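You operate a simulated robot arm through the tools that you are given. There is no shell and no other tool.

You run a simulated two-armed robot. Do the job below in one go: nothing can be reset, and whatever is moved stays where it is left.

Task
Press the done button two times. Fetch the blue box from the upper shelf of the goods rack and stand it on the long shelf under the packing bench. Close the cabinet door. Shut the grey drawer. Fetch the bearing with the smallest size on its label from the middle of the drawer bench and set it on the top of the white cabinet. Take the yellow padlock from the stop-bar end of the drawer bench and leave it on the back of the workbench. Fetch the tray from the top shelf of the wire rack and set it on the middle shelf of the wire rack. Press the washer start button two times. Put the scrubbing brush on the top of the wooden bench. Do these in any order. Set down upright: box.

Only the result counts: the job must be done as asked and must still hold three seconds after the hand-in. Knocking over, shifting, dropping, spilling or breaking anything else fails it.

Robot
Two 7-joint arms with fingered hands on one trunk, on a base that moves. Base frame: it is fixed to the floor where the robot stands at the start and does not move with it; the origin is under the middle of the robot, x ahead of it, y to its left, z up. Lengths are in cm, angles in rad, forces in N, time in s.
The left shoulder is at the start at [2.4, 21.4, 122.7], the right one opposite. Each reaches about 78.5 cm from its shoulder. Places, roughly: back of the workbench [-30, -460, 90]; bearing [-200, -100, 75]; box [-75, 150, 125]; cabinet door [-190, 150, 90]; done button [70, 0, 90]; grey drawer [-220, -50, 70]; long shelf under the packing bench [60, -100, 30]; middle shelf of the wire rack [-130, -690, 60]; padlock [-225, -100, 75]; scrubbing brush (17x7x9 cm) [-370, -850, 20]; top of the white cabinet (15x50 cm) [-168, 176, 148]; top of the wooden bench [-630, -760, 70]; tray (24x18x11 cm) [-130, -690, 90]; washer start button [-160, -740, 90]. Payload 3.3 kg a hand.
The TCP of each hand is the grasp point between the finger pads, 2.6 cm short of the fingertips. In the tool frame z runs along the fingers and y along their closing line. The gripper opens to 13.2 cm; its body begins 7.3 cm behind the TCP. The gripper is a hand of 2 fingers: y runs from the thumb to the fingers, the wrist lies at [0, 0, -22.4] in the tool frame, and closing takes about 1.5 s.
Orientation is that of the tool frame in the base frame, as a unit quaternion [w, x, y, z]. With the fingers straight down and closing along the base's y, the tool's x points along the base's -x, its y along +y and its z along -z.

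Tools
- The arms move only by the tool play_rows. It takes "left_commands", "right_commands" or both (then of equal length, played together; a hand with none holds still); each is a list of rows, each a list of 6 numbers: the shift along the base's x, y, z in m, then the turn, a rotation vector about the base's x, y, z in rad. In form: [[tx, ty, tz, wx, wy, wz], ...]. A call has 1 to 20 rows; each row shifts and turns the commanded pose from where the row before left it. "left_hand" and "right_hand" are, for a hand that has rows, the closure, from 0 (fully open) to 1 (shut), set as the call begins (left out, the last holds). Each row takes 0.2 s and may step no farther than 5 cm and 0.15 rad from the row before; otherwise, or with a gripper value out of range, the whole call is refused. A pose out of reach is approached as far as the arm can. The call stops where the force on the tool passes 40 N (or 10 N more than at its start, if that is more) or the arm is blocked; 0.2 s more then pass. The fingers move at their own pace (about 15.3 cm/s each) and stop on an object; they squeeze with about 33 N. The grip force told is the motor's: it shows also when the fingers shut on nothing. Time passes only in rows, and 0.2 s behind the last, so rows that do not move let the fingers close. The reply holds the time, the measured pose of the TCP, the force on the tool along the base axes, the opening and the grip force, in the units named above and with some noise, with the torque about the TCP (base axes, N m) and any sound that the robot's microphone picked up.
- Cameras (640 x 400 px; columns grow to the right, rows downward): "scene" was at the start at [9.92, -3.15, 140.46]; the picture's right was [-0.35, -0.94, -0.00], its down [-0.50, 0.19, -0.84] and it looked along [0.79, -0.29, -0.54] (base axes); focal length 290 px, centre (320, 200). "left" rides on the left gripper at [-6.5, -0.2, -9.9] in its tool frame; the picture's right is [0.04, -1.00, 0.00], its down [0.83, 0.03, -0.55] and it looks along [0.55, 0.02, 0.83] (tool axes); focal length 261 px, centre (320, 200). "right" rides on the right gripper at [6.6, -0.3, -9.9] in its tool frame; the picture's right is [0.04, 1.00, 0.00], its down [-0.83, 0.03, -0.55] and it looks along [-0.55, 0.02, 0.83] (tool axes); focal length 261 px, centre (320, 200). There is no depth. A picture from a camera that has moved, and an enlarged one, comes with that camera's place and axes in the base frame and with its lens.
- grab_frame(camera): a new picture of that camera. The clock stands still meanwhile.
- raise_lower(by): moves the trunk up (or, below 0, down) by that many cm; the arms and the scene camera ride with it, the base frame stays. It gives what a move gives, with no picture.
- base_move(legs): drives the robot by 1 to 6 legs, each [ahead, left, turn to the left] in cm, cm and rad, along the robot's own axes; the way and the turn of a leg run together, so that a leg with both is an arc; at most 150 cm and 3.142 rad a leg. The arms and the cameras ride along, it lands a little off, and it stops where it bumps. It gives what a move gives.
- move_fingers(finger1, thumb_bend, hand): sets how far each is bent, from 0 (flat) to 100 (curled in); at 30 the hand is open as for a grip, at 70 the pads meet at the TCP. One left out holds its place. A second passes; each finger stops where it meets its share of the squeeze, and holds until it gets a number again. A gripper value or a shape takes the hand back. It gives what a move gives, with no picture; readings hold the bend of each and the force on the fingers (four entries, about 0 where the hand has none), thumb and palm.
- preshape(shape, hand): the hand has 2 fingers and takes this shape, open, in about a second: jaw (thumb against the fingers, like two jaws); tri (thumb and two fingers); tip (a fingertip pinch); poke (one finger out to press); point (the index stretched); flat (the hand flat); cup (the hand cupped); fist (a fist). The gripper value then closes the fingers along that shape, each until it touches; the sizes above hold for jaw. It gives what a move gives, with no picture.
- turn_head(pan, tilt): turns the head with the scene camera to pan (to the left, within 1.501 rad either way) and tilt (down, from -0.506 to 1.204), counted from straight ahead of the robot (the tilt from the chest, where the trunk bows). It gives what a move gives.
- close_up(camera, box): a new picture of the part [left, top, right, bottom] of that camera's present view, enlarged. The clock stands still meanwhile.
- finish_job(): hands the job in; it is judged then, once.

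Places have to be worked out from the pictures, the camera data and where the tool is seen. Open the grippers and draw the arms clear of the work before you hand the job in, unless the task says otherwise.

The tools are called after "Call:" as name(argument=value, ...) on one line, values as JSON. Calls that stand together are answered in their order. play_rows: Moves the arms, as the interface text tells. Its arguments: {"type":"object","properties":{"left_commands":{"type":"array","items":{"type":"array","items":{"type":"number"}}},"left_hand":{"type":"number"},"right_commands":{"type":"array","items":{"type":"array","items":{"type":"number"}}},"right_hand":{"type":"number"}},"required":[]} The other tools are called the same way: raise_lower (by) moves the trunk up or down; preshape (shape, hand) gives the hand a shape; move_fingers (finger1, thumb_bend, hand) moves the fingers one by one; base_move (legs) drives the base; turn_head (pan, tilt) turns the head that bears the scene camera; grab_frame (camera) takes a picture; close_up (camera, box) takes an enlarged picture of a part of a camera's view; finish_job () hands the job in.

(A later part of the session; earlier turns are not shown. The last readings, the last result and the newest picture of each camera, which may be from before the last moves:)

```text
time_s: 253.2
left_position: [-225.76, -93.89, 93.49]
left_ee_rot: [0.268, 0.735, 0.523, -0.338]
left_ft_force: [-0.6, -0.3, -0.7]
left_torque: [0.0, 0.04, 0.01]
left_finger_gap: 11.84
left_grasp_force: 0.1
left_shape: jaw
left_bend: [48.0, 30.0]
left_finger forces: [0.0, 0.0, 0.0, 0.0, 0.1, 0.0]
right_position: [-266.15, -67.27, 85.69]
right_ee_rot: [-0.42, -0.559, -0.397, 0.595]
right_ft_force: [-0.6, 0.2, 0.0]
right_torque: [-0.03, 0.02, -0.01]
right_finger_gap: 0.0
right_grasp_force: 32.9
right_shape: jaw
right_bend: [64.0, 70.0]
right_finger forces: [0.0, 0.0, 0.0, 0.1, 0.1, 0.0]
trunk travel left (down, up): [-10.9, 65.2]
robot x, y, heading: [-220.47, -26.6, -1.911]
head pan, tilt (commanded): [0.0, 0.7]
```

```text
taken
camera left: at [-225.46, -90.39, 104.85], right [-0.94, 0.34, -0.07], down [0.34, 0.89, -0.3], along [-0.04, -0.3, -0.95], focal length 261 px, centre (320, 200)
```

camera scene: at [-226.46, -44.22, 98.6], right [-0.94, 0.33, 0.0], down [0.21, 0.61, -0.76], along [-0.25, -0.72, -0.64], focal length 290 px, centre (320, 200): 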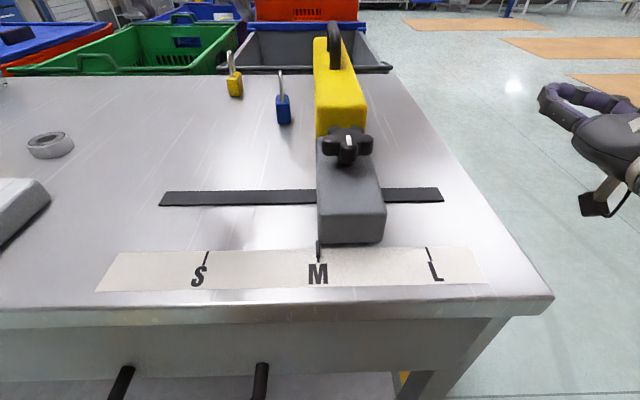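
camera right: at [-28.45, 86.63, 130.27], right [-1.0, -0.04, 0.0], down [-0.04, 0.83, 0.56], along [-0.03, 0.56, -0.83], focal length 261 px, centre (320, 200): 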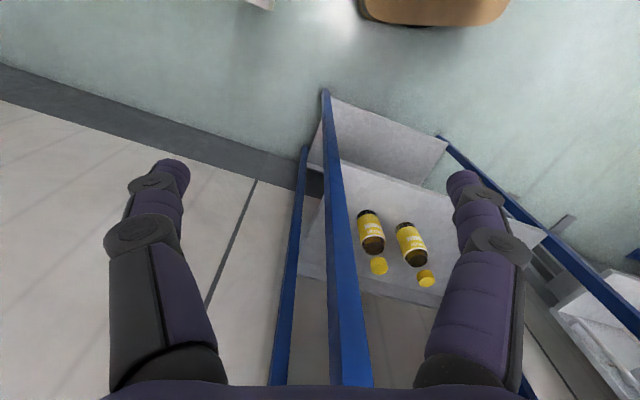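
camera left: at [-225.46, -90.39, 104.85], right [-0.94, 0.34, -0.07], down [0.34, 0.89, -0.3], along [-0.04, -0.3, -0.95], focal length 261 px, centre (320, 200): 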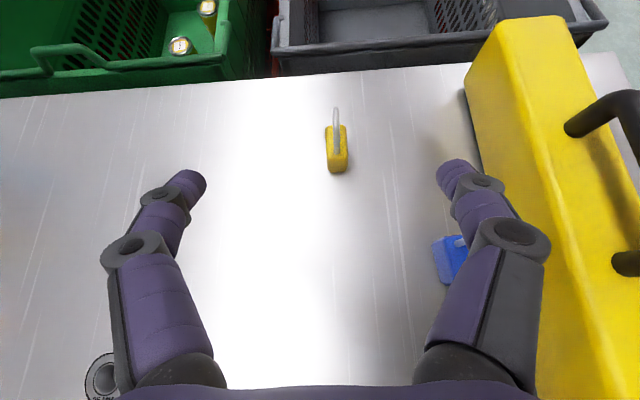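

The yellow padlock stands upright ahead between the fingers, thin side facing the closing line. I align above it with narrower fingers and check.

Call:
play_rows(left_commands=[[-0.012, -0.0257, -0.01, 0.0044, 0.0126, 0], [-0.012, -0.0257, -0.01, 0.0044, 0.0126, 0], [-0.012, -0.0257, -0.01, 0.0044, 0.0126, 0], [0, 0, 0, 0, 0, 0]], left_hand=0.45)

Call:
grab_frame(camera="left")

Call:
close_up(camera="scene", box=[180, 20, 340, 120])

```text
time_s: 254.2
left_position: [-229.52, -100.76, 89.9]
left_ee_rot: [0.251, 0.732, 0.529, -0.348]
left_ft_force: [0.1, -0.5, -0.6]
left_torque: [0.03, 0.01, -0.03]
left_finger_gap: 7.33
left_grasp_force: 0.0
left_shape: jaw
left_bend: [72.0, 70.0]
left_finger forces: [0.1, 0.0, 0.0, 0.1, 0.0, 0.0]
left hand out of reach, approached as far as the arm can: row 3
right_position: [-266.22, -67.27, 85.73]
right_ee_rot: [-0.42, -0.559, -0.397, 0.594]
right_ft_force: [-0.4, -0.5, 0.4]
right_torque: [0.0, 0.0, 0.04]
right_finger_gap: 0.01
right_grasp_force: 32.4
right_shape: jaw
right_bend: [64.0, 70.0]
right_finger forces: [0.1, 0.0, 0.1, 0.0, 0.0, 0.1]
trunk travel left (down, up): [-10.9, 65.2]
robot x, y, heading: [-220.18, -26.87, -1.909]
head pan, tilt (commanded): [0.0, 0.7]
```

```text
taken
camera left: at [-228.72, -97.43, 101.16], right [-0.94, 0.34, -0.03], down [0.33, 0.9, -0.3], along [-0.07, -0.29, -0.95], focal length 261 px, centre (320, 200)
```

left: 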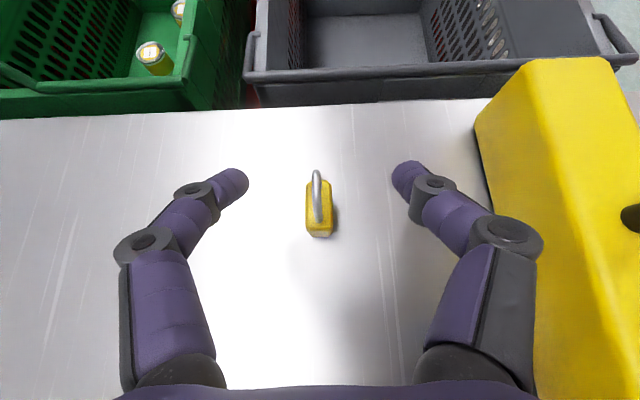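

```text
4.00 times, centred on (260, 70) of scene
camera zoom: at [-226.48, -44.25, 98.58], right [-0.94, 0.33, 0.0], down [0.21, 0.61, -0.76], along [-0.25, -0.72, -0.64], focal length 1162 px, centre (560, 720)
```

zoom: 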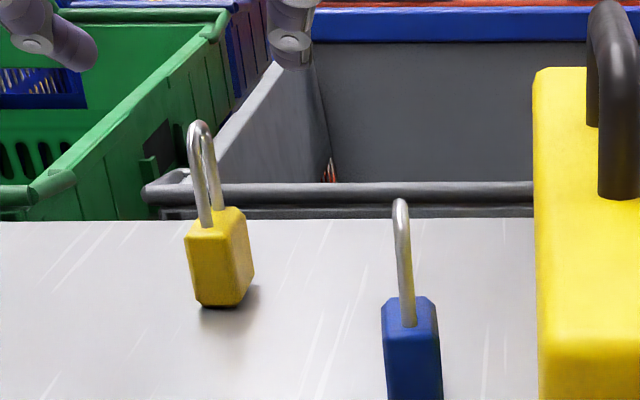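

Centred on the padlock. I lower to grip height and close.

Call:
play_rows(left_commands=[[0, -0.004, -0.025, 0, 0, 0], [0, -0.004, -0.025, 0, 0, 0], [0, -0.004, -0.025, 0, 0, 0], [0, -0.0025, -0.014, 0, 0, 0]])

Call:
grab_frame(camera="left")

```text
time_s: 255.2
left_position: [-229.65, -102.14, 80.93]
left_ee_rot: [0.252, 0.731, 0.529, -0.349]
left_ft_force: [-0.3, 0.0, -0.4]
left_torque: [0.0, 0.0, 0.0]
left_finger_gap: 7.29
left_grasp_force: 0.1
left_shape: jaw
left_bend: [72.0, 70.0]
left_finger forces: [0.0, 0.1, 0.1, 0.0, 0.1, 0.0]
right_position: [-266.16, -67.23, 85.5]
right_ee_rot: [-0.42, -0.559, -0.396, 0.595]
right_ft_force: [0.5, -0.2, 0.6]
right_torque: [0.01, 0.0, 0.02]
right_finger_gap: 0.0
right_grasp_force: 33.4
right_shape: jaw
right_bend: [64.0, 70.0]
right_finger forces: [0.0, 0.1, 0.0, 0.0, 0.1, 0.0]
trunk travel left (down, up): [-10.9, 65.2]
robot x, y, heading: [-220.2, -26.76, -1.912]
head pan, tilt (commanded): [0.0, 0.7]
```

```text
taken
camera left: at [-228.8, -98.79, 92.21], right [-0.94, 0.34, -0.03], down [0.33, 0.9, -0.3], along [-0.07, -0.29, -0.95], focal length 261 px, centre (320, 200)
```

left: 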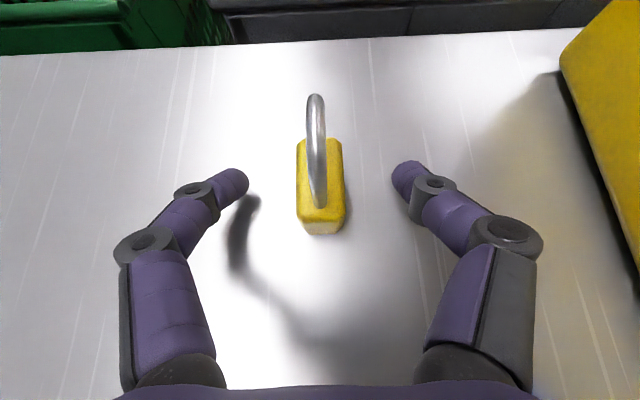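

Fingers straddle the body. Closing now.

Call:
play_rows(left_commands=[[0, 0, 0, 0, 0, 0], [0, 0, 0, 0, 0, 0], [0, 0, 0, 0, 0, 0], [0, 0, 0, 0, 0, 0], [0, 0, 0, 0, 0, 0], [0, 0, 0, 0, 0, 0], [0, 0, 0, 0, 0, 0]], left_hand=1)

Call:
play_rows(left_commands=[[0, 0, 0.01, 0, 0, 0], [0, 0, 0.03, 0, 0, 0], [0, 0, 0.04, 0, 0, 0], [0, 0.005, 0.04, 0, 0, 0]])

Call:
grab_frame(camera="left")

```text
time_s: 256.8
left_position: [-229.62, -102.07, 80.9]
left_ee_rot: [0.252, 0.731, 0.529, -0.349]
left_ft_force: [-0.1, 0.0, -0.3]
left_torque: [0.0, 0.02, 0.02]
left_finger_gap: 1.62
left_grasp_force: 33.3
left_shape: jaw
left_bend: [72.0, 70.0]
left_finger forces: [29.8, 0.1, 0.0, 0.0, 29.6, 0.1]
right_position: [-266.12, -67.21, 85.59]
right_ee_rot: [-0.42, -0.559, -0.397, 0.594]
right_ft_force: [0.0, -0.3, 0.2]
right_torque: [-0.01, -0.02, 0.01]
right_finger_gap: 0.01
right_grasp_force: 33.0
right_shape: jaw
right_bend: [64.0, 70.0]
right_finger forces: [0.0, 0.1, 0.1, 0.1, 0.0, 0.0]
trunk travel left (down, up): [-10.9, 65.2]
robot x, y, heading: [-220.72, -26.85, -1.909]
head pan, tilt (commanded): [0.0, 0.7]
```

```text
time_s: 257.8
left_position: [-229.82, -99.95, 90.92]
left_ee_rot: [0.252, 0.731, 0.53, -0.349]
left_ft_force: [0.1, -0.8, -1.5]
left_torque: [0.03, 0.02, 0.0]
left_finger_gap: 1.61
left_grasp_force: 32.7
left_shape: jaw
left_bend: [72.0, 70.0]
left_finger forces: [29.6, 0.1, 0.0, 0.0, 29.7, 0.0]
left hand out of reach, approached as far as the arm can: row 3, 4
right_position: [-266.18, -67.22, 85.7]
right_ee_rot: [-0.419, -0.56, -0.396, 0.596]
right_ft_force: [0.1, -0.5, 0.8]
right_torque: [-0.01, 0.0, 0.0]
right_finger_gap: 0.0
right_grasp_force: 32.8
right_shape: jaw
right_bend: [64.0, 70.0]
right_finger forces: [0.0, 0.0, 0.0, 0.1, 0.1, 0.1]
trunk travel left (down, up): [-10.9, 65.2]
robot x, y, heading: [-220.26, -27.11, -1.915]
head pan, tilt (commanded): [0.0, 0.7]
```

```text
taken
camera left: at [-228.97, -96.76, 102.31], right [-0.94, 0.34, -0.03], down [0.33, 0.9, -0.3], along [-0.07, -0.29, -0.95], focal length 261 px, centre (320, 200)
```

left: 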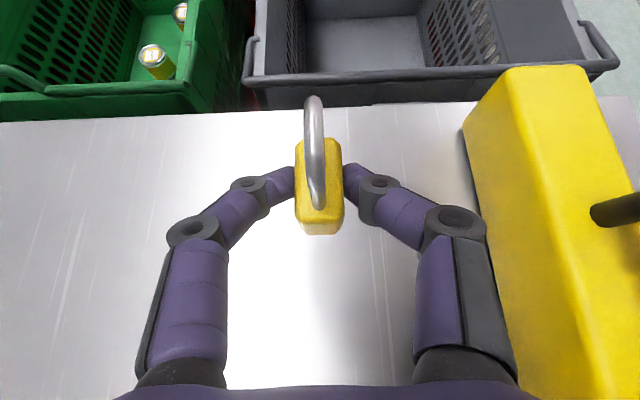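

The padlock is held firmly. I raise the trunk, back away and travel along the aisle toward the workbench.

Call:
raise_lower(by=40)

Call:
base_move(legs=[[-40, 0, 0], [0, 100, 0], [0, 98, 0]])

Call:
turn_head(pan=0.3, tilt=0.4)

Call:
grab_frame(camera="scene")

```text
time_s: 261.6
left_position: [-226.25, -91.0, 147.66]
left_ee_rot: [0.316, 0.679, 0.493, -0.443]
left_ft_force: [-0.1, -0.8, -0.3]
left_torque: [0.03, 0.01, 0.01]
left_finger_gap: 1.6
left_grasp_force: 33.1
left_shape: jaw
left_bend: [72.0, 70.0]
left_finger forces: [29.6, 0.0, 0.0, 0.1, 29.7, 0.1]
right_position: [-263.54, -59.93, 137.85]
right_ee_rot: [-0.467, -0.478, -0.338, 0.663]
right_ft_force: [-0.9, 0.1, -0.7]
right_torque: [0.02, -0.01, -0.03]
right_finger_gap: 0.02
right_grasp_force: 33.3
right_shape: jaw
right_bend: [64.0, 70.0]
right_finger forces: [0.0, 0.0, 0.0, 0.1, 0.0, 0.1]
trunk travel left (down, up): [-50.9, 25.2]
robot x, y, heading: [-220.26, -26.82, -1.913]
head pan, tilt (commanded): [0.0, 0.7]
```

```text
time_s: 273.7
left_position: [-26.62, -122.28, 147.62]
left_ee_rot: [0.313, 0.683, 0.487, -0.446]
left_ft_force: [0.4, -0.2, -1.6]
left_torque: [0.0, 0.01, 0.0]
left_finger_gap: 1.61
left_grasp_force: 33.0
left_shape: jaw
left_bend: [72.0, 70.0]
left_finger forces: [29.7, 0.0, 0.0, 0.0, 29.6, 0.0]
right_position: [-63.38, -90.6, 137.93]
right_ee_rot: [-0.461, -0.481, -0.333, 0.667]
right_ft_force: [-0.8, 1.2, 0.2]
right_torque: [0.01, 0.0, 0.01]
right_finger_gap: 0.0
right_grasp_force: 32.6
right_shape: jaw
right_bend: [64.0, 70.0]
right_finger forces: [0.0, 0.0, 0.1, 0.1, 0.0, 0.1]
trunk travel left (down, up): [-50.9, 25.2]
robot x, y, heading: [-19.46, -57.83, -1.936]
head pan, tilt (commanded): [0.0, 0.7]
```

```text
time_s: 274.5
left_position: [-26.52, -122.15, 147.56]
left_ee_rot: [0.313, 0.683, 0.488, -0.445]
left_ft_force: [0.7, -0.1, -0.9]
left_torque: [-0.01, 0.0, -0.02]
left_finger_gap: 1.6
left_grasp_force: 33.2
left_shape: jaw
left_bend: [72.0, 70.0]
left_finger forces: [29.6, 0.0, 0.1, 0.0, 29.7, 0.0]
right_position: [-63.41, -90.53, 137.8]
right_ee_rot: [-0.461, -0.481, -0.334, 0.667]
right_ft_force: [-0.4, 0.4, -0.2]
right_torque: [0.01, 0.02, -0.05]
right_finger_gap: 0.0
right_grasp_force: 32.7
right_shape: jaw
right_bend: [64.0, 70.0]
right_finger forces: [0.1, 0.0, 0.0, 0.1, 0.0, 0.0]
trunk travel left (down, up): [-50.9, 25.2]
robot x, y, heading: [-19.78, -58.13, -1.93]
head pan, tilt (commanded): [0.3, 0.4]
```

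```text
taken
camera scene: at [-20.65, -68.97, 141.97], right [-1.0, 0.06, 0.0], down [0.02, 0.39, -0.92], along [-0.05, -0.92, -0.39], focal length 290 px, centre (320, 200)
```

scene: 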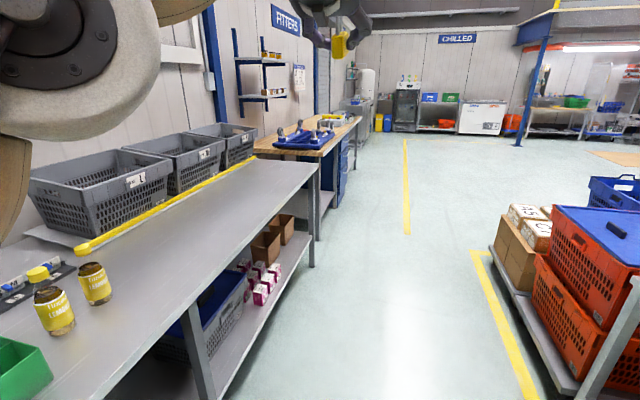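

The aisle is free. I drive down toward the fitters' workbench.

Call:
base_move(legs=[[150, 0, 0.014], [80, 0, 0]])

Call:
turn_head(pan=0.6, tilt=0.45)

Call:
grab_frame(camera="scene")

```text
time_s: 285.7
left_position: [-107.53, -335.42, 147.56]
left_ee_rot: [0.31, 0.686, 0.483, -0.447]
left_ft_force: [-0.1, 0.7, -0.6]
left_torque: [-0.02, -0.01, 0.01]
left_finger_gap: 1.58
left_grasp_force: 32.7
left_shape: jaw
left_bend: [72.0, 70.0]
left_finger forces: [29.8, 0.0, 0.0, 0.0, 29.7, 0.0]
right_position: [-143.83, -303.33, 137.77]
right_ee_rot: [-0.457, -0.483, -0.331, 0.67]
right_ft_force: [-0.4, 0.7, 0.0]
right_torque: [-0.01, 0.01, 0.03]
right_finger_gap: 0.0
right_grasp_force: 33.1
right_shape: jaw
right_bend: [64.0, 70.0]
right_finger forces: [0.1, 0.0, 0.0, 0.0, 0.0, 0.1]
trunk travel left (down, up): [-50.9, 25.2]
robot x, y, heading: [-99.7, -271.67, -1.938]
head pan, tilt (commanded): [0.3, 0.4]
```

```text
time_s: 286.5
left_position: [-107.51, -335.38, 147.68]
left_ee_rot: [0.309, 0.687, 0.482, -0.448]
left_ft_force: [0.6, -0.3, -0.9]
left_torque: [0.0, -0.02, -0.02]
left_finger_gap: 1.6
left_grasp_force: 32.4
left_shape: jaw
left_bend: [72.0, 70.0]
left_finger forces: [29.7, 0.0, 0.0, 0.0, 29.7, 0.0]
right_position: [-143.87, -303.29, 137.79]
right_ee_rot: [-0.457, -0.482, -0.331, 0.67]
right_ft_force: [-0.2, -0.8, -0.3]
right_torque: [0.02, -0.02, -0.01]
right_finger_gap: 0.0
right_grasp_force: 33.4
right_shape: jaw
right_bend: [64.0, 70.0]
right_finger forces: [0.1, 0.1, 0.0, 0.1, 0.0, 0.1]
trunk travel left (down, up): [-50.9, 25.2]
robot x, y, heading: [-99.19, -271.6, -1.943]
head pan, tilt (commanded): [0.6, 0.45]
```

```text
taken
camera scene: at [-98.04, -281.94, 141.52], right [-0.97, -0.23, 0.0], down [-0.1, 0.42, -0.9], along [0.21, -0.88, -0.44], focal length 290 px, centre (320, 200)
```

scene: 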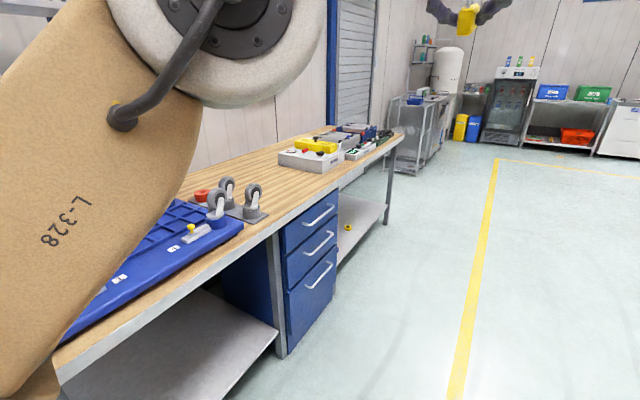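

The workbench is along the left wall. I drive further alongside it and turn to face it.

Call:
base_move(legs=[[140, 0, 0], [0, 0, 1.6]])

Call:
turn_head(pan=-0.15, tilt=0.4)

Call:
grab_frame(camera="scene")

```text
time_s: 297.4
left_position: [-87.66, -409.07, 147.64]
left_ee_rot: [0.535, 0.141, 0.828, -0.095]
left_ft_force: [0.1, -0.5, -1.1]
left_torque: [0.0, 0.0, -0.01]
left_finger_gap: 1.57
left_grasp_force: 33.3
left_shape: jaw
left_bend: [72.0, 70.0]
left_finger forces: [29.7, 0.0, 0.0, 0.0, 29.7, 0.0]
right_position: [-119.36, -445.56, 137.87]
right_ee_rot: [0.798, 0.104, 0.575, -0.146]
right_ft_force: [-0.3, 0.1, 0.3]
right_torque: [0.01, 0.03, -0.01]
right_finger_gap: 0.0
right_grasp_force: 33.4
right_shape: jaw
right_bend: [64.0, 70.0]
right_finger forces: [0.0, 0.0, 0.0, 0.0, 0.0, 0.1]
trunk travel left (down, up): [-50.9, 25.2]
robot x, y, heading: [-151.37, -401.53, -0.361]
head pan, tilt (commanded): [0.6, 0.45]
```

```text
time_s: 298.5
left_position: [-87.62, -409.06, 147.75]
left_ee_rot: [0.536, 0.14, 0.827, -0.095]
left_ft_force: [0.0, 0.7, -0.3]
left_torque: [0.0, 0.03, 0.0]
left_finger_gap: 1.6
left_grasp_force: 32.6
left_shape: jaw
left_bend: [72.0, 70.0]
left_finger forces: [29.6, 0.1, 0.1, 0.0, 29.7, 0.1]
right_position: [-119.49, -445.53, 137.83]
right_ee_rot: [0.798, 0.105, 0.575, -0.147]
right_ft_force: [0.6, 0.0, -0.5]
right_torque: [0.03, -0.01, 0.02]
right_finger_gap: 0.0
right_grasp_force: 32.7
right_shape: jaw
right_bend: [64.0, 70.0]
right_finger forces: [0.0, 0.0, 0.0, 0.1, 0.0, 0.0]
trunk travel left (down, up): [-50.9, 25.2]
robot x, y, heading: [-151.69, -401.26, -0.362]
head pan, tilt (commanded): [-0.15, 0.4]
```

```text
taken
camera scene: at [-142.09, -406.63, 141.98], right [-0.49, -0.87, 0.0], down [-0.34, 0.19, -0.92], along [0.8, -0.45, -0.39], focal length 290 px, centre (320, 200)
```

scene: 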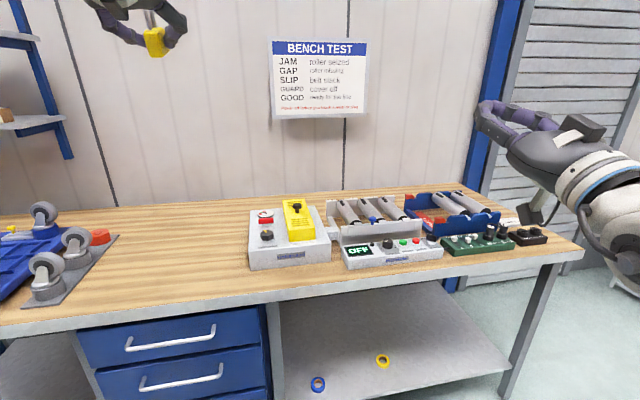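

I zoom in on the back part of the workbench to find a free spot near the target.

Call:
close_up(camera="scene", box=[130, 170, 450, 300])

Call:
turn_head(pan=0.1, tilt=0.4)

Call:
raise_lower(by=25)

Call:
grab_frame(camera="scene")

```text
2.00 times, centred on (290, 235) of scene
camera zoom: at [-142.09, -406.63, 141.98], right [-0.49, -0.87, 0.0], down [-0.34, 0.19, -0.92], along [0.8, -0.45, -0.39], focal length 581 px, centre (380, 130)
```

zoom: 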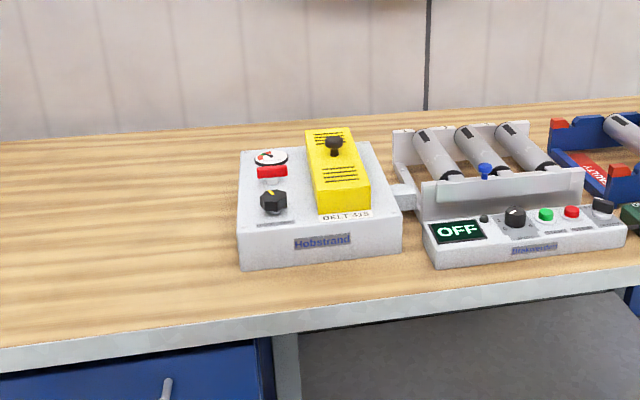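

```text
time_s: 299.2
left_position: [-87.73, -409.01, 147.71]
left_ee_rot: [0.536, 0.141, 0.827, -0.095]
left_ft_force: [-0.6, 0.6, -1.1]
left_torque: [0.0, -0.02, -0.03]
left_finger_gap: 1.58
left_grasp_force: 33.0
left_shape: jaw
left_bend: [72.0, 70.0]
left_finger forces: [29.7, 0.0, 0.1, 0.0, 29.6, 0.0]
right_position: [-119.56, -445.63, 137.81]
right_ee_rot: [0.797, 0.106, 0.576, -0.148]
right_ft_force: [-0.4, 0.6, 0.3]
right_torque: [0.01, -0.01, 0.02]
right_finger_gap: 0.0
right_grasp_force: 33.2
right_shape: jaw
right_bend: [64.0, 70.0]
right_finger forces: [0.0, 0.0, 0.1, 0.0, 0.1, 0.0]
trunk travel left (down, up): [-50.9, 25.2]
robot x, y, heading: [-151.78, -401.48, -0.362]
head pan, tilt (commanded): [0.099, 0.4]
```

```text
time_s: 301.8
left_position: [-87.76, -408.93, 172.49]
left_ee_rot: [0.537, 0.141, 0.826, -0.096]
left_ft_force: [0.0, -0.7, -0.2]
left_torque: [0.0, 0.01, 0.0]
left_finger_gap: 1.57
left_grasp_force: 33.1
left_shape: jaw
left_bend: [72.0, 70.0]
left_finger forces: [29.7, 0.1, 0.0, 0.1, 29.7, 0.1]
right_position: [-119.42, -445.57, 162.83]
right_ee_rot: [0.797, 0.106, 0.576, -0.147]
right_ft_force: [-0.1, 0.2, 0.3]
right_torque: [0.01, 0.0, -0.02]
right_finger_gap: 0.0
right_grasp_force: 33.4
right_shape: jaw
right_bend: [64.0, 70.0]
right_finger forces: [0.0, 0.1, 0.1, 0.0, 0.0, 0.0]
trunk travel left (down, up): [-75.9, 0.2]
robot x, y, heading: [-151.32, -401.49, -0.358]
head pan, tilt (commanded): [0.099, 0.4]
```

```text
taken
camera scene: at [-141.75, -404.31, 166.99], right [-0.26, -0.97, 0.0], down [-0.38, 0.1, -0.92], along [0.89, -0.24, -0.39], focal length 290 px, centre (320, 200)
```

scene: 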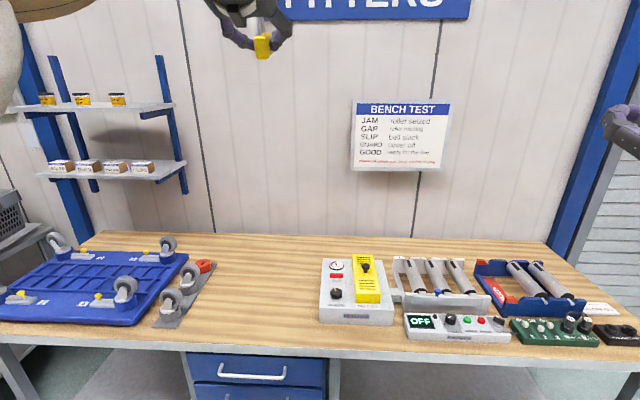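

The strip behind the test box is free; I plan to set the padlock at the back just left of that box. First I tuck the right arm to the robot's side so it clears the bench.

Call:
play_rows(right_commands=[[-0.0292, -0.0055, -0.01, 0.0508, 0.1358, 0], [-0.0292, -0.0055, -0.01, 0.0508, 0.1358, 0], [-0.0292, -0.0055, -0.01, 0.0508, 0.1358, 0], [-0.0292, -0.0055, -0.01, 0.0508, 0.1358, 0], [-0.0292, -0.0055, -0.01, 0.0508, 0.1358, 0], [-0.0292, -0.0055, -0.01, 0.0508, 0.1358, 0], [-0.0292, -0.0055, -0.01, 0.0508, 0.1358, 0], [-0.0292, -0.0055, -0.01, 0.0508, 0.1358, 0], [-0.0292, -0.0055, -0.01, 0.0508, 0.1358, 0], [-0.0292, -0.0055, -0.01, 0.0508, 0.1358, 0], [-0.0292, -0.0055, -0.01, 0.0508, 0.1358, 0], [-0.0292, -0.0055, -0.01, 0.0508, 0.1358, 0], [-0.0292, -0.0055, 0, 0.0508, 0.1358, 0]])

Call:
turn_head(pan=-1.0, tilt=0.6)

Call:
grab_frame(camera="scene")

```text
time_s: 304.6
left_position: [-87.71, -409.02, 172.66]
left_ee_rot: [0.537, 0.141, 0.826, -0.096]
left_ft_force: [-0.1, -0.8, -0.8]
left_torque: [0.03, -0.01, -0.01]
left_finger_gap: 1.6
left_grasp_force: 33.5
left_shape: jaw
left_bend: [72.0, 70.0]
left_finger forces: [29.8, 0.0, 0.0, 0.0, 29.7, 0.1]
right_position: [-119.47, -445.54, 162.94]
right_ee_rot: [0.798, 0.104, 0.576, -0.146]
right_ft_force: [0.4, 0.3, 0.5]
right_torque: [0.02, -0.03, -0.02]
right_finger_gap: 0.0
right_grasp_force: 33.0
right_shape: jaw
right_bend: [64.0, 70.0]
right_finger forces: [0.0, 0.1, 0.1, 0.0, 0.1, 0.0]
right hand out of reach, approached as far as the arm can: row 1, 2, 3, 4, 5, 6, 7, 8, 9, 10, 11, 12, 13
trunk travel left (down, up): [-75.9, 0.2]
robot x, y, heading: [-151.47, -401.64, -0.363]
head pan, tilt (commanded): [0.099, 0.4]
```

```text
time_s: 306.0
left_position: [-87.79, -408.96, 172.61]
left_ee_rot: [0.537, 0.141, 0.826, -0.096]
left_ft_force: [0.9, -0.3, -0.5]
left_torque: [-0.02, 0.01, 0.01]
left_finger_gap: 1.57
left_grasp_force: 33.0
left_shape: jaw
left_bend: [72.0, 70.0]
left_finger forces: [29.7, 0.1, 0.0, 0.0, 29.7, 0.1]
right_position: [-119.41, -445.55, 162.81]
right_ee_rot: [0.797, 0.105, 0.576, -0.147]
right_ft_force: [-0.5, 0.4, -0.7]
right_torque: [0.01, -0.02, -0.01]
right_finger_gap: 0.0
right_grasp_force: 32.9
right_shape: jaw
right_bend: [64.0, 70.0]
right_finger forces: [0.0, 0.0, 0.0, 0.0, 0.0, 0.0]
trunk travel left (down, up): [-75.9, 0.2]
robot x, y, heading: [-151.45, -401.78, -0.361]
head pan, tilt (commanded): [-1.0, 0.6]
```

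```text
taken
camera scene: at [-148.86, -410.55, 165.18], right [-0.98, -0.21, 0.0], down [-0.12, 0.55, -0.83], along [0.17, -0.81, -0.56], focal length 290 px, centre (320, 200)
```

scene: 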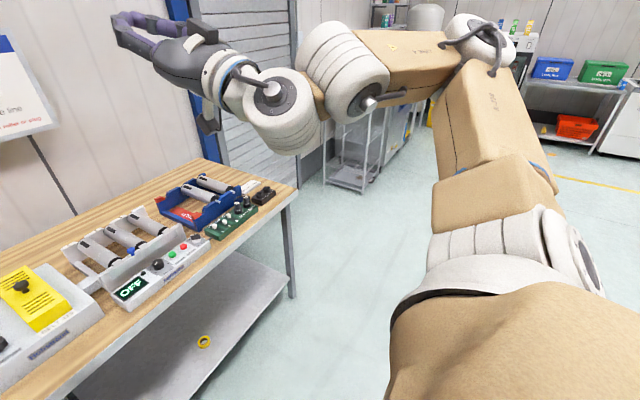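

The right arm is folded at its limit. I unfold it forward first, then rotate the hand down in front.

Call:
play_rows(right_commands=[[0.028, -0.0105, -0.02, 0, 0, 0], [0.028, -0.0105, -0.02, 0, 0, 0], [0.028, -0.0105, -0.02, 0, 0, 0], [0.028, -0.0105, -0.02, 0.03, 0.08, 0], [0, 0, -0.02, 0.0508, 0.1358, 0], [0, 0, -0.02, 0.0508, 0.1358, 0], [0, 0, -0.02, 0.0508, 0.1358, 0], [0, 0, -0.02, 0.0508, 0.1358, 0]])

```text
time_s: 307.8
left_position: [-87.71, -408.86, 172.59]
left_ee_rot: [0.538, 0.14, 0.826, -0.096]
left_ft_force: [0.1, 0.0, -0.2]
left_torque: [0.0, 0.01, 0.04]
left_finger_gap: 1.58
left_grasp_force: 33.2
left_shape: jaw
left_bend: [72.0, 70.0]
left_finger forces: [29.8, 0.1, 0.0, 0.0, 29.7, 0.0]
right_position: [-110.31, -445.21, 149.19]
right_ee_rot: [0.556, 0.13, 0.818, -0.063]
right_ft_force: [-0.5, -0.6, 0.5]
right_torque: [0.02, 0.02, -0.01]
right_finger_gap: 0.0
right_grasp_force: 32.7
right_shape: jaw
right_bend: [64.0, 70.0]
right_finger forces: [0.0, 0.0, 0.1, 0.0, 0.0, 0.1]
right hand out of reach, approached as far as the arm can: row 1, 2
trunk travel left (down, up): [-75.9, 0.2]
robot x, y, heading: [-151.78, -401.47, -0.364]
head pan, tilt (commanded): [-1.0, 0.6]
```

Call:
play_rows(right_commands=[[-0.02, -0.005, -0.01, 0.047, 0.1233, 0], [-0.03, -0.007, -0.01, 0.047, 0.1233, 0], [-0.0377, -0.0082, -0.01, 0.047, 0.1233, 0], [-0.0377, -0.0082, -0.01, 0.047, 0.1233, 0], [-0.0377, -0.0082, -0.01, 0.047, 0.1233, 0], [-0.0377, -0.0082, -0.01, 0.047, 0.1233, 0], [-0.0377, -0.0082, -0.01, 0.047, 0.1233, 0], [-0.0377, -0.0082, -0.01, 0.047, 0.1233, 0], [-0.0377, -0.0082, -0.01, 0.047, 0.1233, 0]])

```text
time_s: 309.8
left_position: [-87.69, -408.93, 172.63]
left_ee_rot: [0.537, 0.14, 0.826, -0.096]
left_ft_force: [0.5, 0.1, -0.8]
left_torque: [0.03, 0.01, 0.02]
left_finger_gap: 1.58
left_grasp_force: 33.5
left_shape: jaw
left_bend: [72.0, 70.0]
left_finger forces: [29.7, 0.0, 0.0, 0.0, 29.7, 0.1]
right_position: [-141.74, -452.23, 140.02]
right_ee_rot: [0.008, 0.185, 0.982, 0.044]
right_ft_force: [0.1, -0.4, 0.3]
right_torque: [-0.03, 0.02, 0.01]
right_finger_gap: 0.0
right_grasp_force: 32.8
right_shape: jaw
right_bend: [64.0, 70.0]
right_finger forces: [0.0, 0.1, 0.1, 0.0, 0.0, 0.1]
trunk travel left (down, up): [-75.9, 0.2]
robot x, y, heading: [-151.43, -401.5, -0.356]
head pan, tilt (commanded): [-1.0, 0.6]
```

Right hand is now fingers-down at my side. I tuck it slightly more, lower the trunk partly and drive to the bench.

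Call:
play_rows(right_commands=[[-0.0375, 0.0139, 0, 0, 0, 0], [-0.0375, 0.0139, 0, 0, 0, 0], [-0.0375, 0.0139, 0, 0, 0, 0]])

Call:
raise_lower(by=-40)

Call:
base_move(legs=[[40, 0, 0.012]])

Call:
turn_head(pan=0.0, tilt=0.6)

Call:
grab_frame(camera="scene")

```text
time_s: 310.6
left_position: [-87.96, -408.91, 172.63]
left_ee_rot: [0.538, 0.141, 0.826, -0.097]
left_ft_force: [0.6, 0.0, 0.0]
left_torque: [0.01, 0.0, 0.0]
left_finger_gap: 1.6
left_grasp_force: 32.8
left_shape: jaw
left_bend: [72.0, 70.0]
left_finger forces: [29.7, 0.0, 0.0, 0.0, 29.7, 0.0]
right_position: [-152.89, -447.76, 140.29]
right_ee_rot: [0.008, 0.186, 0.982, 0.043]
right_ft_force: [-0.2, 0.7, -0.5]
right_torque: [-0.03, 0.01, 0.01]
right_finger_gap: 0.0
right_grasp_force: 33.2
right_shape: jaw
right_bend: [64.0, 70.0]
right_finger forces: [0.0, 0.0, 0.1, 0.0, 0.0, 0.0]
trunk travel left (down, up): [-75.9, 0.2]
robot x, y, heading: [-151.71, -401.53, -0.359]
head pan, tilt (commanded): [-1.0, 0.6]
```

```text
time_s: 314.4
left_position: [-87.81, -408.86, 132.73]
left_ee_rot: [0.537, 0.141, 0.826, -0.096]
left_ft_force: [-1.1, 0.2, -1.3]
left_torque: [0.0, 0.01, 0.0]
left_finger_gap: 1.58
left_grasp_force: 33.3
left_shape: jaw
left_bend: [72.0, 70.0]
left_finger forces: [29.6, 0.0, 0.1, 0.0, 29.7, 0.0]
right_position: [-153.05, -447.85, 100.14]
right_ee_rot: [0.008, 0.186, 0.982, 0.044]
right_ft_force: [0.7, 0.0, -1.2]
right_torque: [0.01, -0.03, 0.0]
right_finger_gap: 0.0
right_grasp_force: 33.1
right_shape: jaw
right_bend: [64.0, 70.0]
right_finger forces: [0.0, 0.0, 0.0, 0.1, 0.0, 0.0]
trunk travel left (down, up): [-35.9, 40.2]
robot x, y, heading: [-151.51, -401.55, -0.36]
head pan, tilt (commanded): [-1.0, 0.6]
```

```text
time_s: 316.9
left_position: [-49.56, -421.94, 132.58]
left_ee_rot: [0.538, 0.135, 0.827, -0.092]
left_ft_force: [0.3, 0.0, -0.3]
left_torque: [0.03, 0.03, 0.01]
left_finger_gap: 1.56
left_grasp_force: 33.0
left_shape: jaw
left_bend: [72.0, 70.0]
left_finger forces: [29.7, 0.0, 0.0, 0.1, 29.7, 0.0]
right_position: [-114.15, -462.04, 100.05]
right_ee_rot: [0.007, 0.178, 0.983, 0.043]
right_ft_force: [0.3, -0.5, 0.2]
right_torque: [-0.01, 0.03, 0.01]
right_finger_gap: 0.0
right_grasp_force: 32.6
right_shape: jaw
right_bend: [64.0, 70.0]
right_finger forces: [0.0, 0.1, 0.0, 0.0, 0.1, 0.1]
trunk travel left (down, up): [-35.9, 40.2]
robot x, y, heading: [-113.6, -415.36, -0.346]
head pan, tilt (commanded): [-1.0, 0.6]
```

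```text
time_s: 318.2
left_position: [-49.56, -421.98, 132.71]
left_ee_rot: [0.538, 0.135, 0.827, -0.092]
left_ft_force: [0.6, 0.5, -1.1]
left_torque: [0.05, -0.02, 0.02]
left_finger_gap: 1.6
left_grasp_force: 33.4
left_shape: jaw
left_bend: [72.0, 70.0]
left_finger forces: [29.7, 0.1, 0.1, 0.0, 29.7, 0.0]
right_position: [-114.11, -461.96, 100.02]
right_ee_rot: [0.008, 0.178, 0.983, 0.043]
right_ft_force: [-0.3, -1.0, 0.2]
right_torque: [0.01, 0.01, 0.0]
right_finger_gap: 0.02
right_grasp_force: 33.3
right_shape: jaw
right_bend: [64.0, 70.0]
right_finger forces: [0.0, 0.0, 0.0, 0.0, 0.1, 0.1]
trunk travel left (down, up): [-35.9, 40.2]
robot x, y, heading: [-113.51, -415.45, -0.351]
head pan, tilt (commanded): [0.0, 0.6]
```

```text
taken
camera scene: at [-102.2, -419.7, 125.07], right [-0.34, -0.94, 0.0], down [-0.53, 0.19, -0.82], along [0.78, -0.28, -0.57], focal length 290 px, centre (320, 200)
```

scene: 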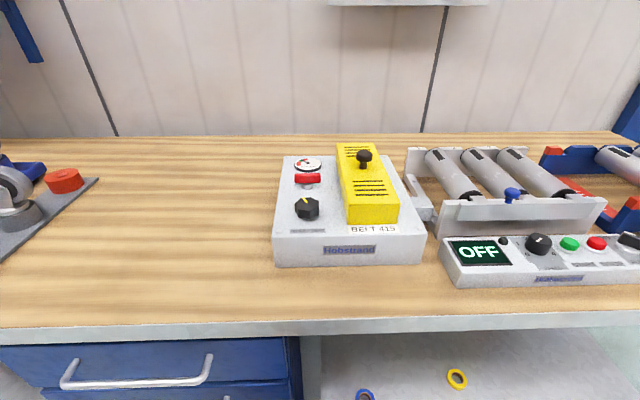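

The bench top is around z=82 and the box's back at about 117 cm depth line; I lower the trunk fully and close in for reach.

Call:
raise_lower(by=-25)

Call:
base_move(legs=[[9, 1, 0.006]])

Call:
grab_frame(camera="scene")

Call:
grab_frame(camera="left")

```text
time_s: 320.8
left_position: [-49.58, -421.98, 107.68]
left_ee_rot: [0.538, 0.133, 0.827, -0.092]
left_ft_force: [0.8, -0.6, -0.9]
left_torque: [0.04, -0.02, -0.01]
left_finger_gap: 1.57
left_grasp_force: 33.2
left_shape: jaw
left_bend: [72.0, 70.0]
left_finger forces: [29.8, 0.0, 0.0, 0.0, 29.8, 0.1]
right_position: [-114.16, -461.9, 75.05]
right_ee_rot: [0.008, 0.178, 0.983, 0.044]
right_ft_force: [-0.3, 0.2, -0.3]
right_torque: [0.0, 0.03, -0.01]
right_finger_gap: 0.0
right_grasp_force: 33.0
right_shape: jaw
right_bend: [64.0, 70.0]
right_finger forces: [0.0, 0.0, 0.0, 0.0, 0.1, 0.1]
trunk travel left (down, up): [-10.9, 65.2]
robot x, y, heading: [-113.54, -415.6, -0.349]
head pan, tilt (commanded): [0.0, 0.6]
```

```text
time_s: 321.9
left_position: [-40.59, -423.71, 107.57]
left_ee_rot: [0.538, 0.132, 0.828, -0.091]
left_ft_force: [0.1, 0.0, -1.7]
left_torque: [0.05, 0.02, -0.01]
left_finger_gap: 1.61
left_grasp_force: 33.1
left_shape: jaw
left_bend: [72.0, 70.0]
left_finger forces: [29.7, 0.0, 0.1, 0.0, 29.7, 0.0]
right_position: [-104.9, -464.15, 75.0]
right_ee_rot: [0.008, 0.174, 0.984, 0.043]
right_ft_force: [-0.6, 0.3, 0.4]
right_torque: [-0.02, 0.04, 0.0]
right_finger_gap: 0.0
right_grasp_force: 33.1
right_shape: jaw
right_bend: [64.0, 70.0]
right_finger forces: [0.0, 0.0, 0.0, 0.0, 0.1, 0.0]
trunk travel left (down, up): [-10.9, 65.2]
robot x, y, heading: [-104.7, -417.75, -0.339]
head pan, tilt (commanded): [0.0, 0.6]
```

```text
taken
camera scene: at [-86.9, -423.98, 99.44], right [-0.33, -0.94, 0.0], down [-0.53, 0.19, -0.82], along [0.78, -0.27, -0.57], focal length 290 px, centre (320, 200)
```

scene: 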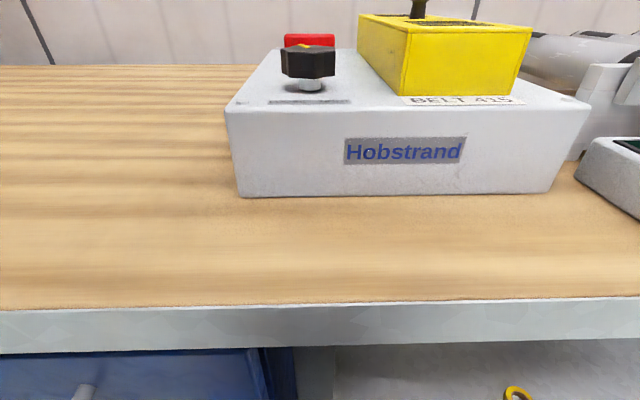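

```text
taken
camera left: at [-46.76, -422.03, 117.61], right [-0.33, -0.94, -0.03], down [-0.79, 0.29, -0.54], along [0.52, -0.15, -0.84], focal length 261 px, centre (320, 200)
```

left: 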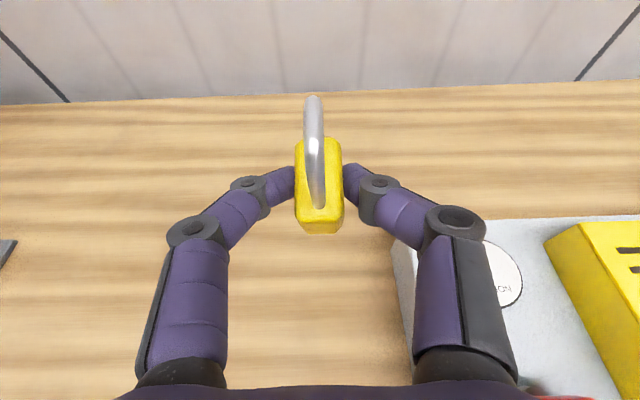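

The padlock is lined up left of the test box. I extend the hand toward the back strip.

Call:
play_rows(left_commands=[[0.0376, -0.0135, -0.02, 0, 0, 0], [0.0376, -0.0135, -0.02, 0, 0, 0], [0.0376, -0.0135, -0.02, 0, 0, 0], [0.0376, -0.0135, -0.02, 0, 0, 0]])

Call:
grab_frame(camera="left")

```text
time_s: 322.9
left_position: [-29.54, -428.83, 98.47]
left_ee_rot: [0.538, 0.133, 0.828, -0.091]
left_ft_force: [-0.4, 0.7, -0.1]
left_torque: [-0.06, 0.01, -0.01]
left_finger_gap: 1.57
left_grasp_force: 32.7
left_shape: jaw
left_bend: [72.0, 70.0]
left_finger forces: [29.8, 0.0, 0.0, 0.0, 29.7, 0.0]
left hand out of reach, approached as far as the arm can: row 3, 4
right_position: [-104.86, -464.09, 75.1]
right_ee_rot: [0.008, 0.175, 0.984, 0.044]
right_ft_force: [-0.5, 0.5, 0.0]
right_torque: [-0.04, 0.01, -0.01]
right_finger_gap: 0.0
right_grasp_force: 32.8
right_shape: jaw
right_bend: [64.0, 70.0]
right_finger forces: [0.0, 0.1, 0.1, 0.0, 0.0, 0.0]
trunk travel left (down, up): [-10.9, 65.2]
robot x, y, heading: [-104.46, -417.5, -0.341]
head pan, tilt (commanded): [0.0, 0.6]
```

```text
taken
camera left: at [-35.61, -427.19, 108.53], right [-0.33, -0.94, -0.03], down [-0.79, 0.3, -0.54], along [0.52, -0.15, -0.84], focal length 261 px, centre (320, 200)
```

left: 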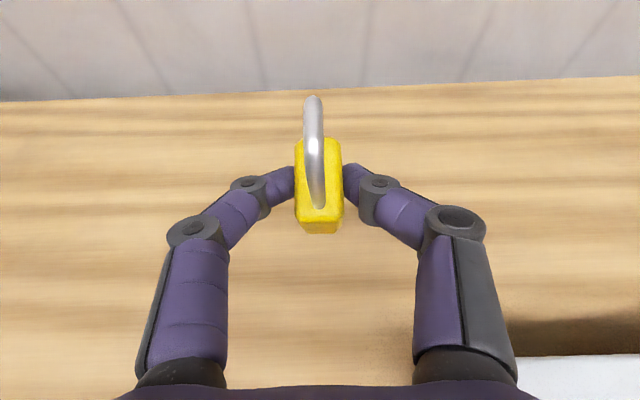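

Out of reach at this height; lowering will give more reach. I go down and slightly forward.

Call:
play_rows(left_commands=[[0.0094, -0.0034, -0.02, 0, 0, 0], [0.0094, -0.0034, -0.02, 0, 0, 0], [0.0094, -0.0034, -0.02, 0, 0, 0], [0.0094, -0.0034, -0.02, 0, 0, 0], [0.0094, -0.0034, -0.015, 0, 0, 0]])

Call:
grab_frame(camera="left")

```text
time_s: 324.1
left_position: [-25.38, -430.18, 89.86]
left_ee_rot: [0.541, 0.132, 0.826, -0.091]
left_ft_force: [0.3, 0.9, -1.4]
left_torque: [0.0, 0.01, -0.01]
left_finger_gap: 1.58
left_grasp_force: 32.8
left_shape: jaw
left_bend: [72.0, 70.0]
left_finger forces: [29.7, 0.0, 0.1, 0.1, 29.8, 0.0]
left hand out of reach, approached as far as the arm can: row 5
right_position: [-105.02, -464.14, 75.01]
right_ee_rot: [0.008, 0.174, 0.984, 0.044]
right_ft_force: [0.0, -0.7, 0.0]
right_torque: [0.03, -0.02, 0.0]
right_finger_gap: 0.0
right_grasp_force: 33.4
right_shape: jaw
right_bend: [64.0, 70.0]
right_finger forces: [0.0, 0.0, 0.0, 0.0, 0.0, 0.1]
trunk travel left (down, up): [-10.9, 65.2]
robot x, y, heading: [-104.85, -417.59, -0.341]
head pan, tilt (commanded): [0.0, 0.6]
```

```text
taken
camera left: at [-31.55, -428.52, 99.88], right [-0.33, -0.94, -0.03], down [-0.79, 0.29, -0.54], along [0.52, -0.16, -0.84], focal length 261 px, centre (320, 200)
```

left: 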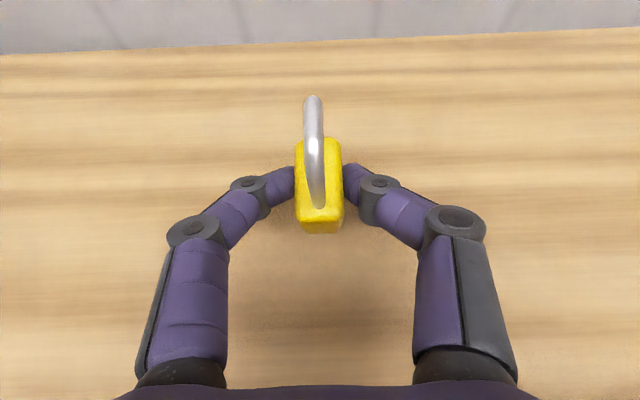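

The padlock is at the right depth. I lower it the last few centimetres to contact.

Call:
play_rows(left_commands=[[0, 0, -0.015, 0, 0, 0], [0, 0, -0.01, 0, 0, 0], [0, 0, -0.006, 0, 0, 0]])

```text
time_s: 324.9
left_position: [-25.14, -430.19, 88.22]
left_ee_rot: [0.55, 0.129, 0.82, -0.093]
left_ft_force: [1.0, -0.5, 14.9]
left_torque: [-0.02, -0.12, -0.03]
left_finger_gap: 1.61
left_grasp_force: 32.4
left_shape: jaw
left_bend: [72.0, 70.0]
left_finger forces: [32.2, 0.0, 0.0, 0.0, 32.4, 0.1]
right_position: [-104.98, -464.11, 75.04]
right_ee_rot: [0.008, 0.175, 0.984, 0.044]
right_ft_force: [-0.5, 0.0, 0.6]
right_torque: [-0.03, -0.04, 0.02]
right_finger_gap: 0.01
right_grasp_force: 33.1
right_shape: jaw
right_bend: [64.0, 70.0]
right_finger forces: [0.0, 0.1, 0.0, 0.0, 0.0, 0.0]
trunk travel left (down, up): [-10.9, 65.2]
robot x, y, heading: [-104.2, -417.6, -0.34]
head pan, tilt (commanded): [0.0, 0.6]
stopped in row 3 (left hand): the force on the tool passed its limit at 43 N (the readings are from after the stop); the commanded pose is now the measured one
```

Contact reached. I open the fingers slightly to release the padlock.

Call:
play_rows(left_commands=[[0, 0, 0.002, 0, 0, 0], [0, 0, 0, 0, 0, 0], [0, 0, 0, 0, 0, 0], [0, 0, 0, 0, 0, 0]], left_hand=0.6)

Call:
grab_frame(camera="left")

```text
time_s: 325.9
left_position: [-25.1, -430.28, 87.87]
left_ee_rot: [0.547, 0.13, 0.822, -0.092]
left_ft_force: [0.0, 0.0, -0.1]
left_torque: [-0.02, 0.01, -0.01]
left_finger_gap: 5.23
left_grasp_force: 0.1
left_shape: jaw
left_bend: [73.0, 70.0]
left_finger forces: [0.0, 0.1, 0.1, 0.1, 0.0, 0.0]
right_position: [-104.86, -464.15, 74.98]
right_ee_rot: [0.008, 0.175, 0.984, 0.043]
right_ft_force: [0.3, -1.0, -0.1]
right_torque: [0.03, -0.01, 0.01]
right_finger_gap: 0.03
right_grasp_force: 32.6
right_shape: jaw
right_bend: [64.0, 70.0]
right_finger forces: [0.0, 0.0, 0.0, 0.0, 0.0, 0.1]
trunk travel left (down, up): [-10.9, 65.2]
robot x, y, heading: [-104.7, -417.56, -0.34]
head pan, tilt (commanded): [0.0, 0.6]
```

```text
taken
camera left: at [-31.46, -428.51, 97.74], right [-0.33, -0.94, -0.03], down [-0.78, 0.29, -0.55], along [0.53, -0.16, -0.83], focal length 261 px, centre (320, 200)
```

left: 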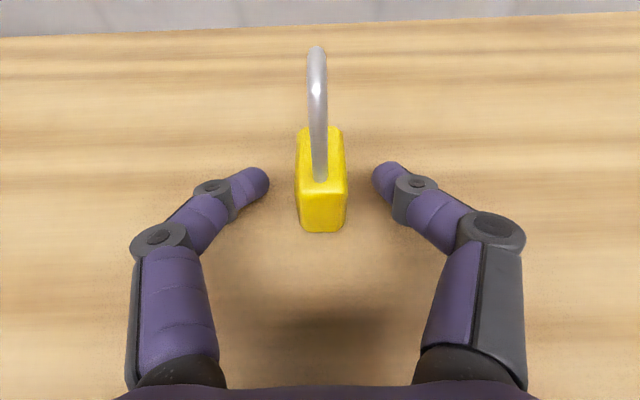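

The padlock stands on the back of the workbench. I retract the hand along its axis and up.

Call:
play_rows(left_commands=[[-0.026, 0.009, 0.012, 0, 0, 0], [-0.026, 0.009, 0.015, 0, 0, 0], [-0.026, 0.009, 0.02, 0, 0, 0], [-0.026, 0.009, 0.025, 0, 0, 0], [-0.026, 0.009, 0.03, 0, 0, 0], [-0.02, 0.007, 0.03, 0, 0, 0]])

Call:
base_move(legs=[[-50, 0, 0]])

Call:
raise_lower(by=40)

Call:
grab_frame(camera="scene")

```text
time_s: 327.3
left_position: [-39.99, -425.28, 101.03]
left_ee_rot: [0.547, 0.129, 0.822, -0.092]
left_ft_force: [0.0, 0.1, 0.4]
left_torque: [0.0, -0.02, 0.0]
left_finger_gap: 5.23
left_grasp_force: 0.1
left_shape: jaw
left_bend: [73.0, 70.0]
left_finger forces: [0.1, 0.0, 0.0, 0.1, 0.0, 0.0]
right_position: [-104.96, -464.15, 75.0]
right_ee_rot: [0.008, 0.175, 0.984, 0.042]
right_ft_force: [0.2, -0.1, -0.6]
right_torque: [0.02, 0.0, -0.02]
right_finger_gap: 0.0
right_grasp_force: 33.7
right_shape: jaw
right_bend: [64.0, 70.0]
right_finger forces: [0.0, 0.0, 0.0, 0.1, 0.1, 0.0]
trunk travel left (down, up): [-10.9, 65.2]
robot x, y, heading: [-104.57, -417.95, -0.339]
head pan, tilt (commanded): [0.0, 0.6]
```

```text
time_s: 330.2
left_position: [-86.78, -408.86, 101.0]
left_ee_rot: [0.546, 0.132, 0.822, -0.095]
left_ft_force: [0.0, -0.2, 0.0]
left_torque: [0.0, -0.03, 0.01]
left_finger_gap: 5.24
left_grasp_force: 0.2
left_shape: jaw
left_bend: [73.0, 70.0]
left_finger forces: [0.0, 0.0, 0.0, 0.0, 0.0, 0.0]
right_position: [-151.78, -447.41, 74.97]
right_ee_rot: [0.008, 0.177, 0.983, 0.043]
right_ft_force: [0.4, -0.6, 0.0]
right_torque: [0.02, 0.01, 0.0]
right_finger_gap: 0.01
right_grasp_force: 33.6
right_shape: jaw
right_bend: [64.0, 70.0]
right_finger forces: [0.0, 0.1, 0.0, 0.0, 0.1, 0.0]
trunk travel left (down, up): [-10.9, 65.2]
robot x, y, heading: [-151.25, -400.88, -0.342]
head pan, tilt (commanded): [0.0, 0.6]
```

```text
time_s: 334.0
left_position: [-86.67, -408.98, 141.03]
left_ee_rot: [0.546, 0.132, 0.822, -0.094]
left_ft_force: [0.7, -0.7, 0.1]
left_torque: [0.02, 0.0, 0.02]
left_finger_gap: 5.21
left_grasp_force: 0.1
left_shape: jaw
left_bend: [73.0, 70.0]
left_finger forces: [0.0, 0.0, 0.0, 0.1, 0.0, 0.0]
right_position: [-151.79, -447.46, 114.93]
right_ee_rot: [0.007, 0.178, 0.983, 0.044]
right_ft_force: [0.1, 0.4, -0.7]
right_torque: [0.04, -0.02, 0.02]
right_finger_gap: 0.0
right_grasp_force: 33.5
right_shape: jaw
right_bend: [64.0, 70.0]
right_finger forces: [0.0, 0.0, 0.0, 0.1, 0.1, 0.0]
trunk travel left (down, up): [-50.9, 25.2]
robot x, y, heading: [-151.06, -400.67, -0.341]
head pan, tilt (commanded): [0.0, 0.6]
```

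```text
taken
camera scene: at [-141.51, -404.62, 140.15], right [-0.34, -0.94, 0.0], down [-0.53, 0.19, -0.82], along [0.78, -0.28, -0.57], focal length 290 px, centre (320, 200)
```

scene: 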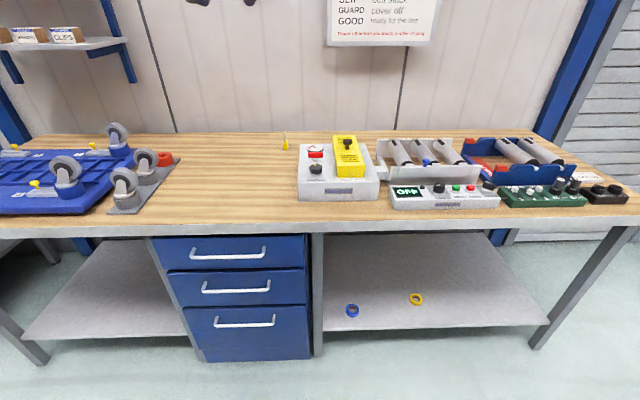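

The padlock is on the back of the bench. Next I look along the aisle toward the wire rack and washer.

Call:
turn_head(pan=-1.2, tilt=0.3)

Call:
grab_frame(camera="scene")

```text
time_s: 335.4
left_position: [-86.69, -408.9, 141.07]
left_ee_rot: [0.546, 0.131, 0.822, -0.093]
left_ft_force: [-0.7, -0.8, 0.3]
left_torque: [-0.01, 0.01, 0.03]
left_finger_gap: 5.23
left_grasp_force: 0.1
left_shape: jaw
left_bend: [73.0, 70.0]
left_finger forces: [0.0, 0.0, 0.1, 0.0, 0.0, 0.0]
right_position: [-151.75, -447.58, 115.01]
right_ee_rot: [0.008, 0.177, 0.983, 0.043]
right_ft_force: [-0.6, -0.3, 0.2]
right_torque: [0.04, -0.02, -0.01]
right_finger_gap: 0.01
right_grasp_force: 32.7
right_shape: jaw
right_bend: [64.0, 70.0]
right_finger forces: [0.0, 0.0, 0.1, 0.0, 0.0, 0.0]
trunk travel left (down, up): [-50.9, 25.2]
robot x, y, heading: [-151.36, -401.1, -0.348]
head pan, tilt (commanded): [-1.201, 0.3]
```

```text
taken
camera scene: at [-149.6, -410.96, 142.91], right [-1.0, -0.03, 0.0], down [-0.01, 0.3, -0.96], along [0.02, -0.95, -0.3], focal length 290 px, centre (320, 200)
```

scene: 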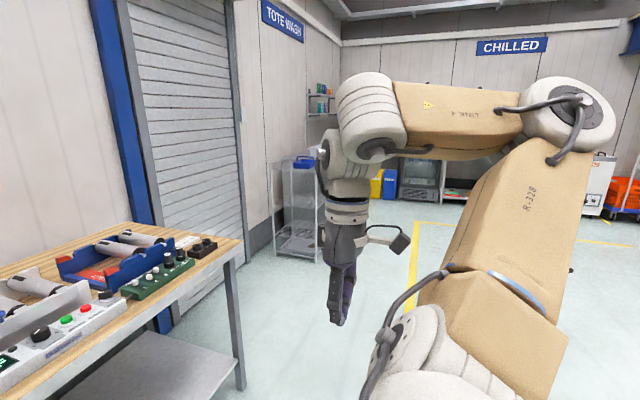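

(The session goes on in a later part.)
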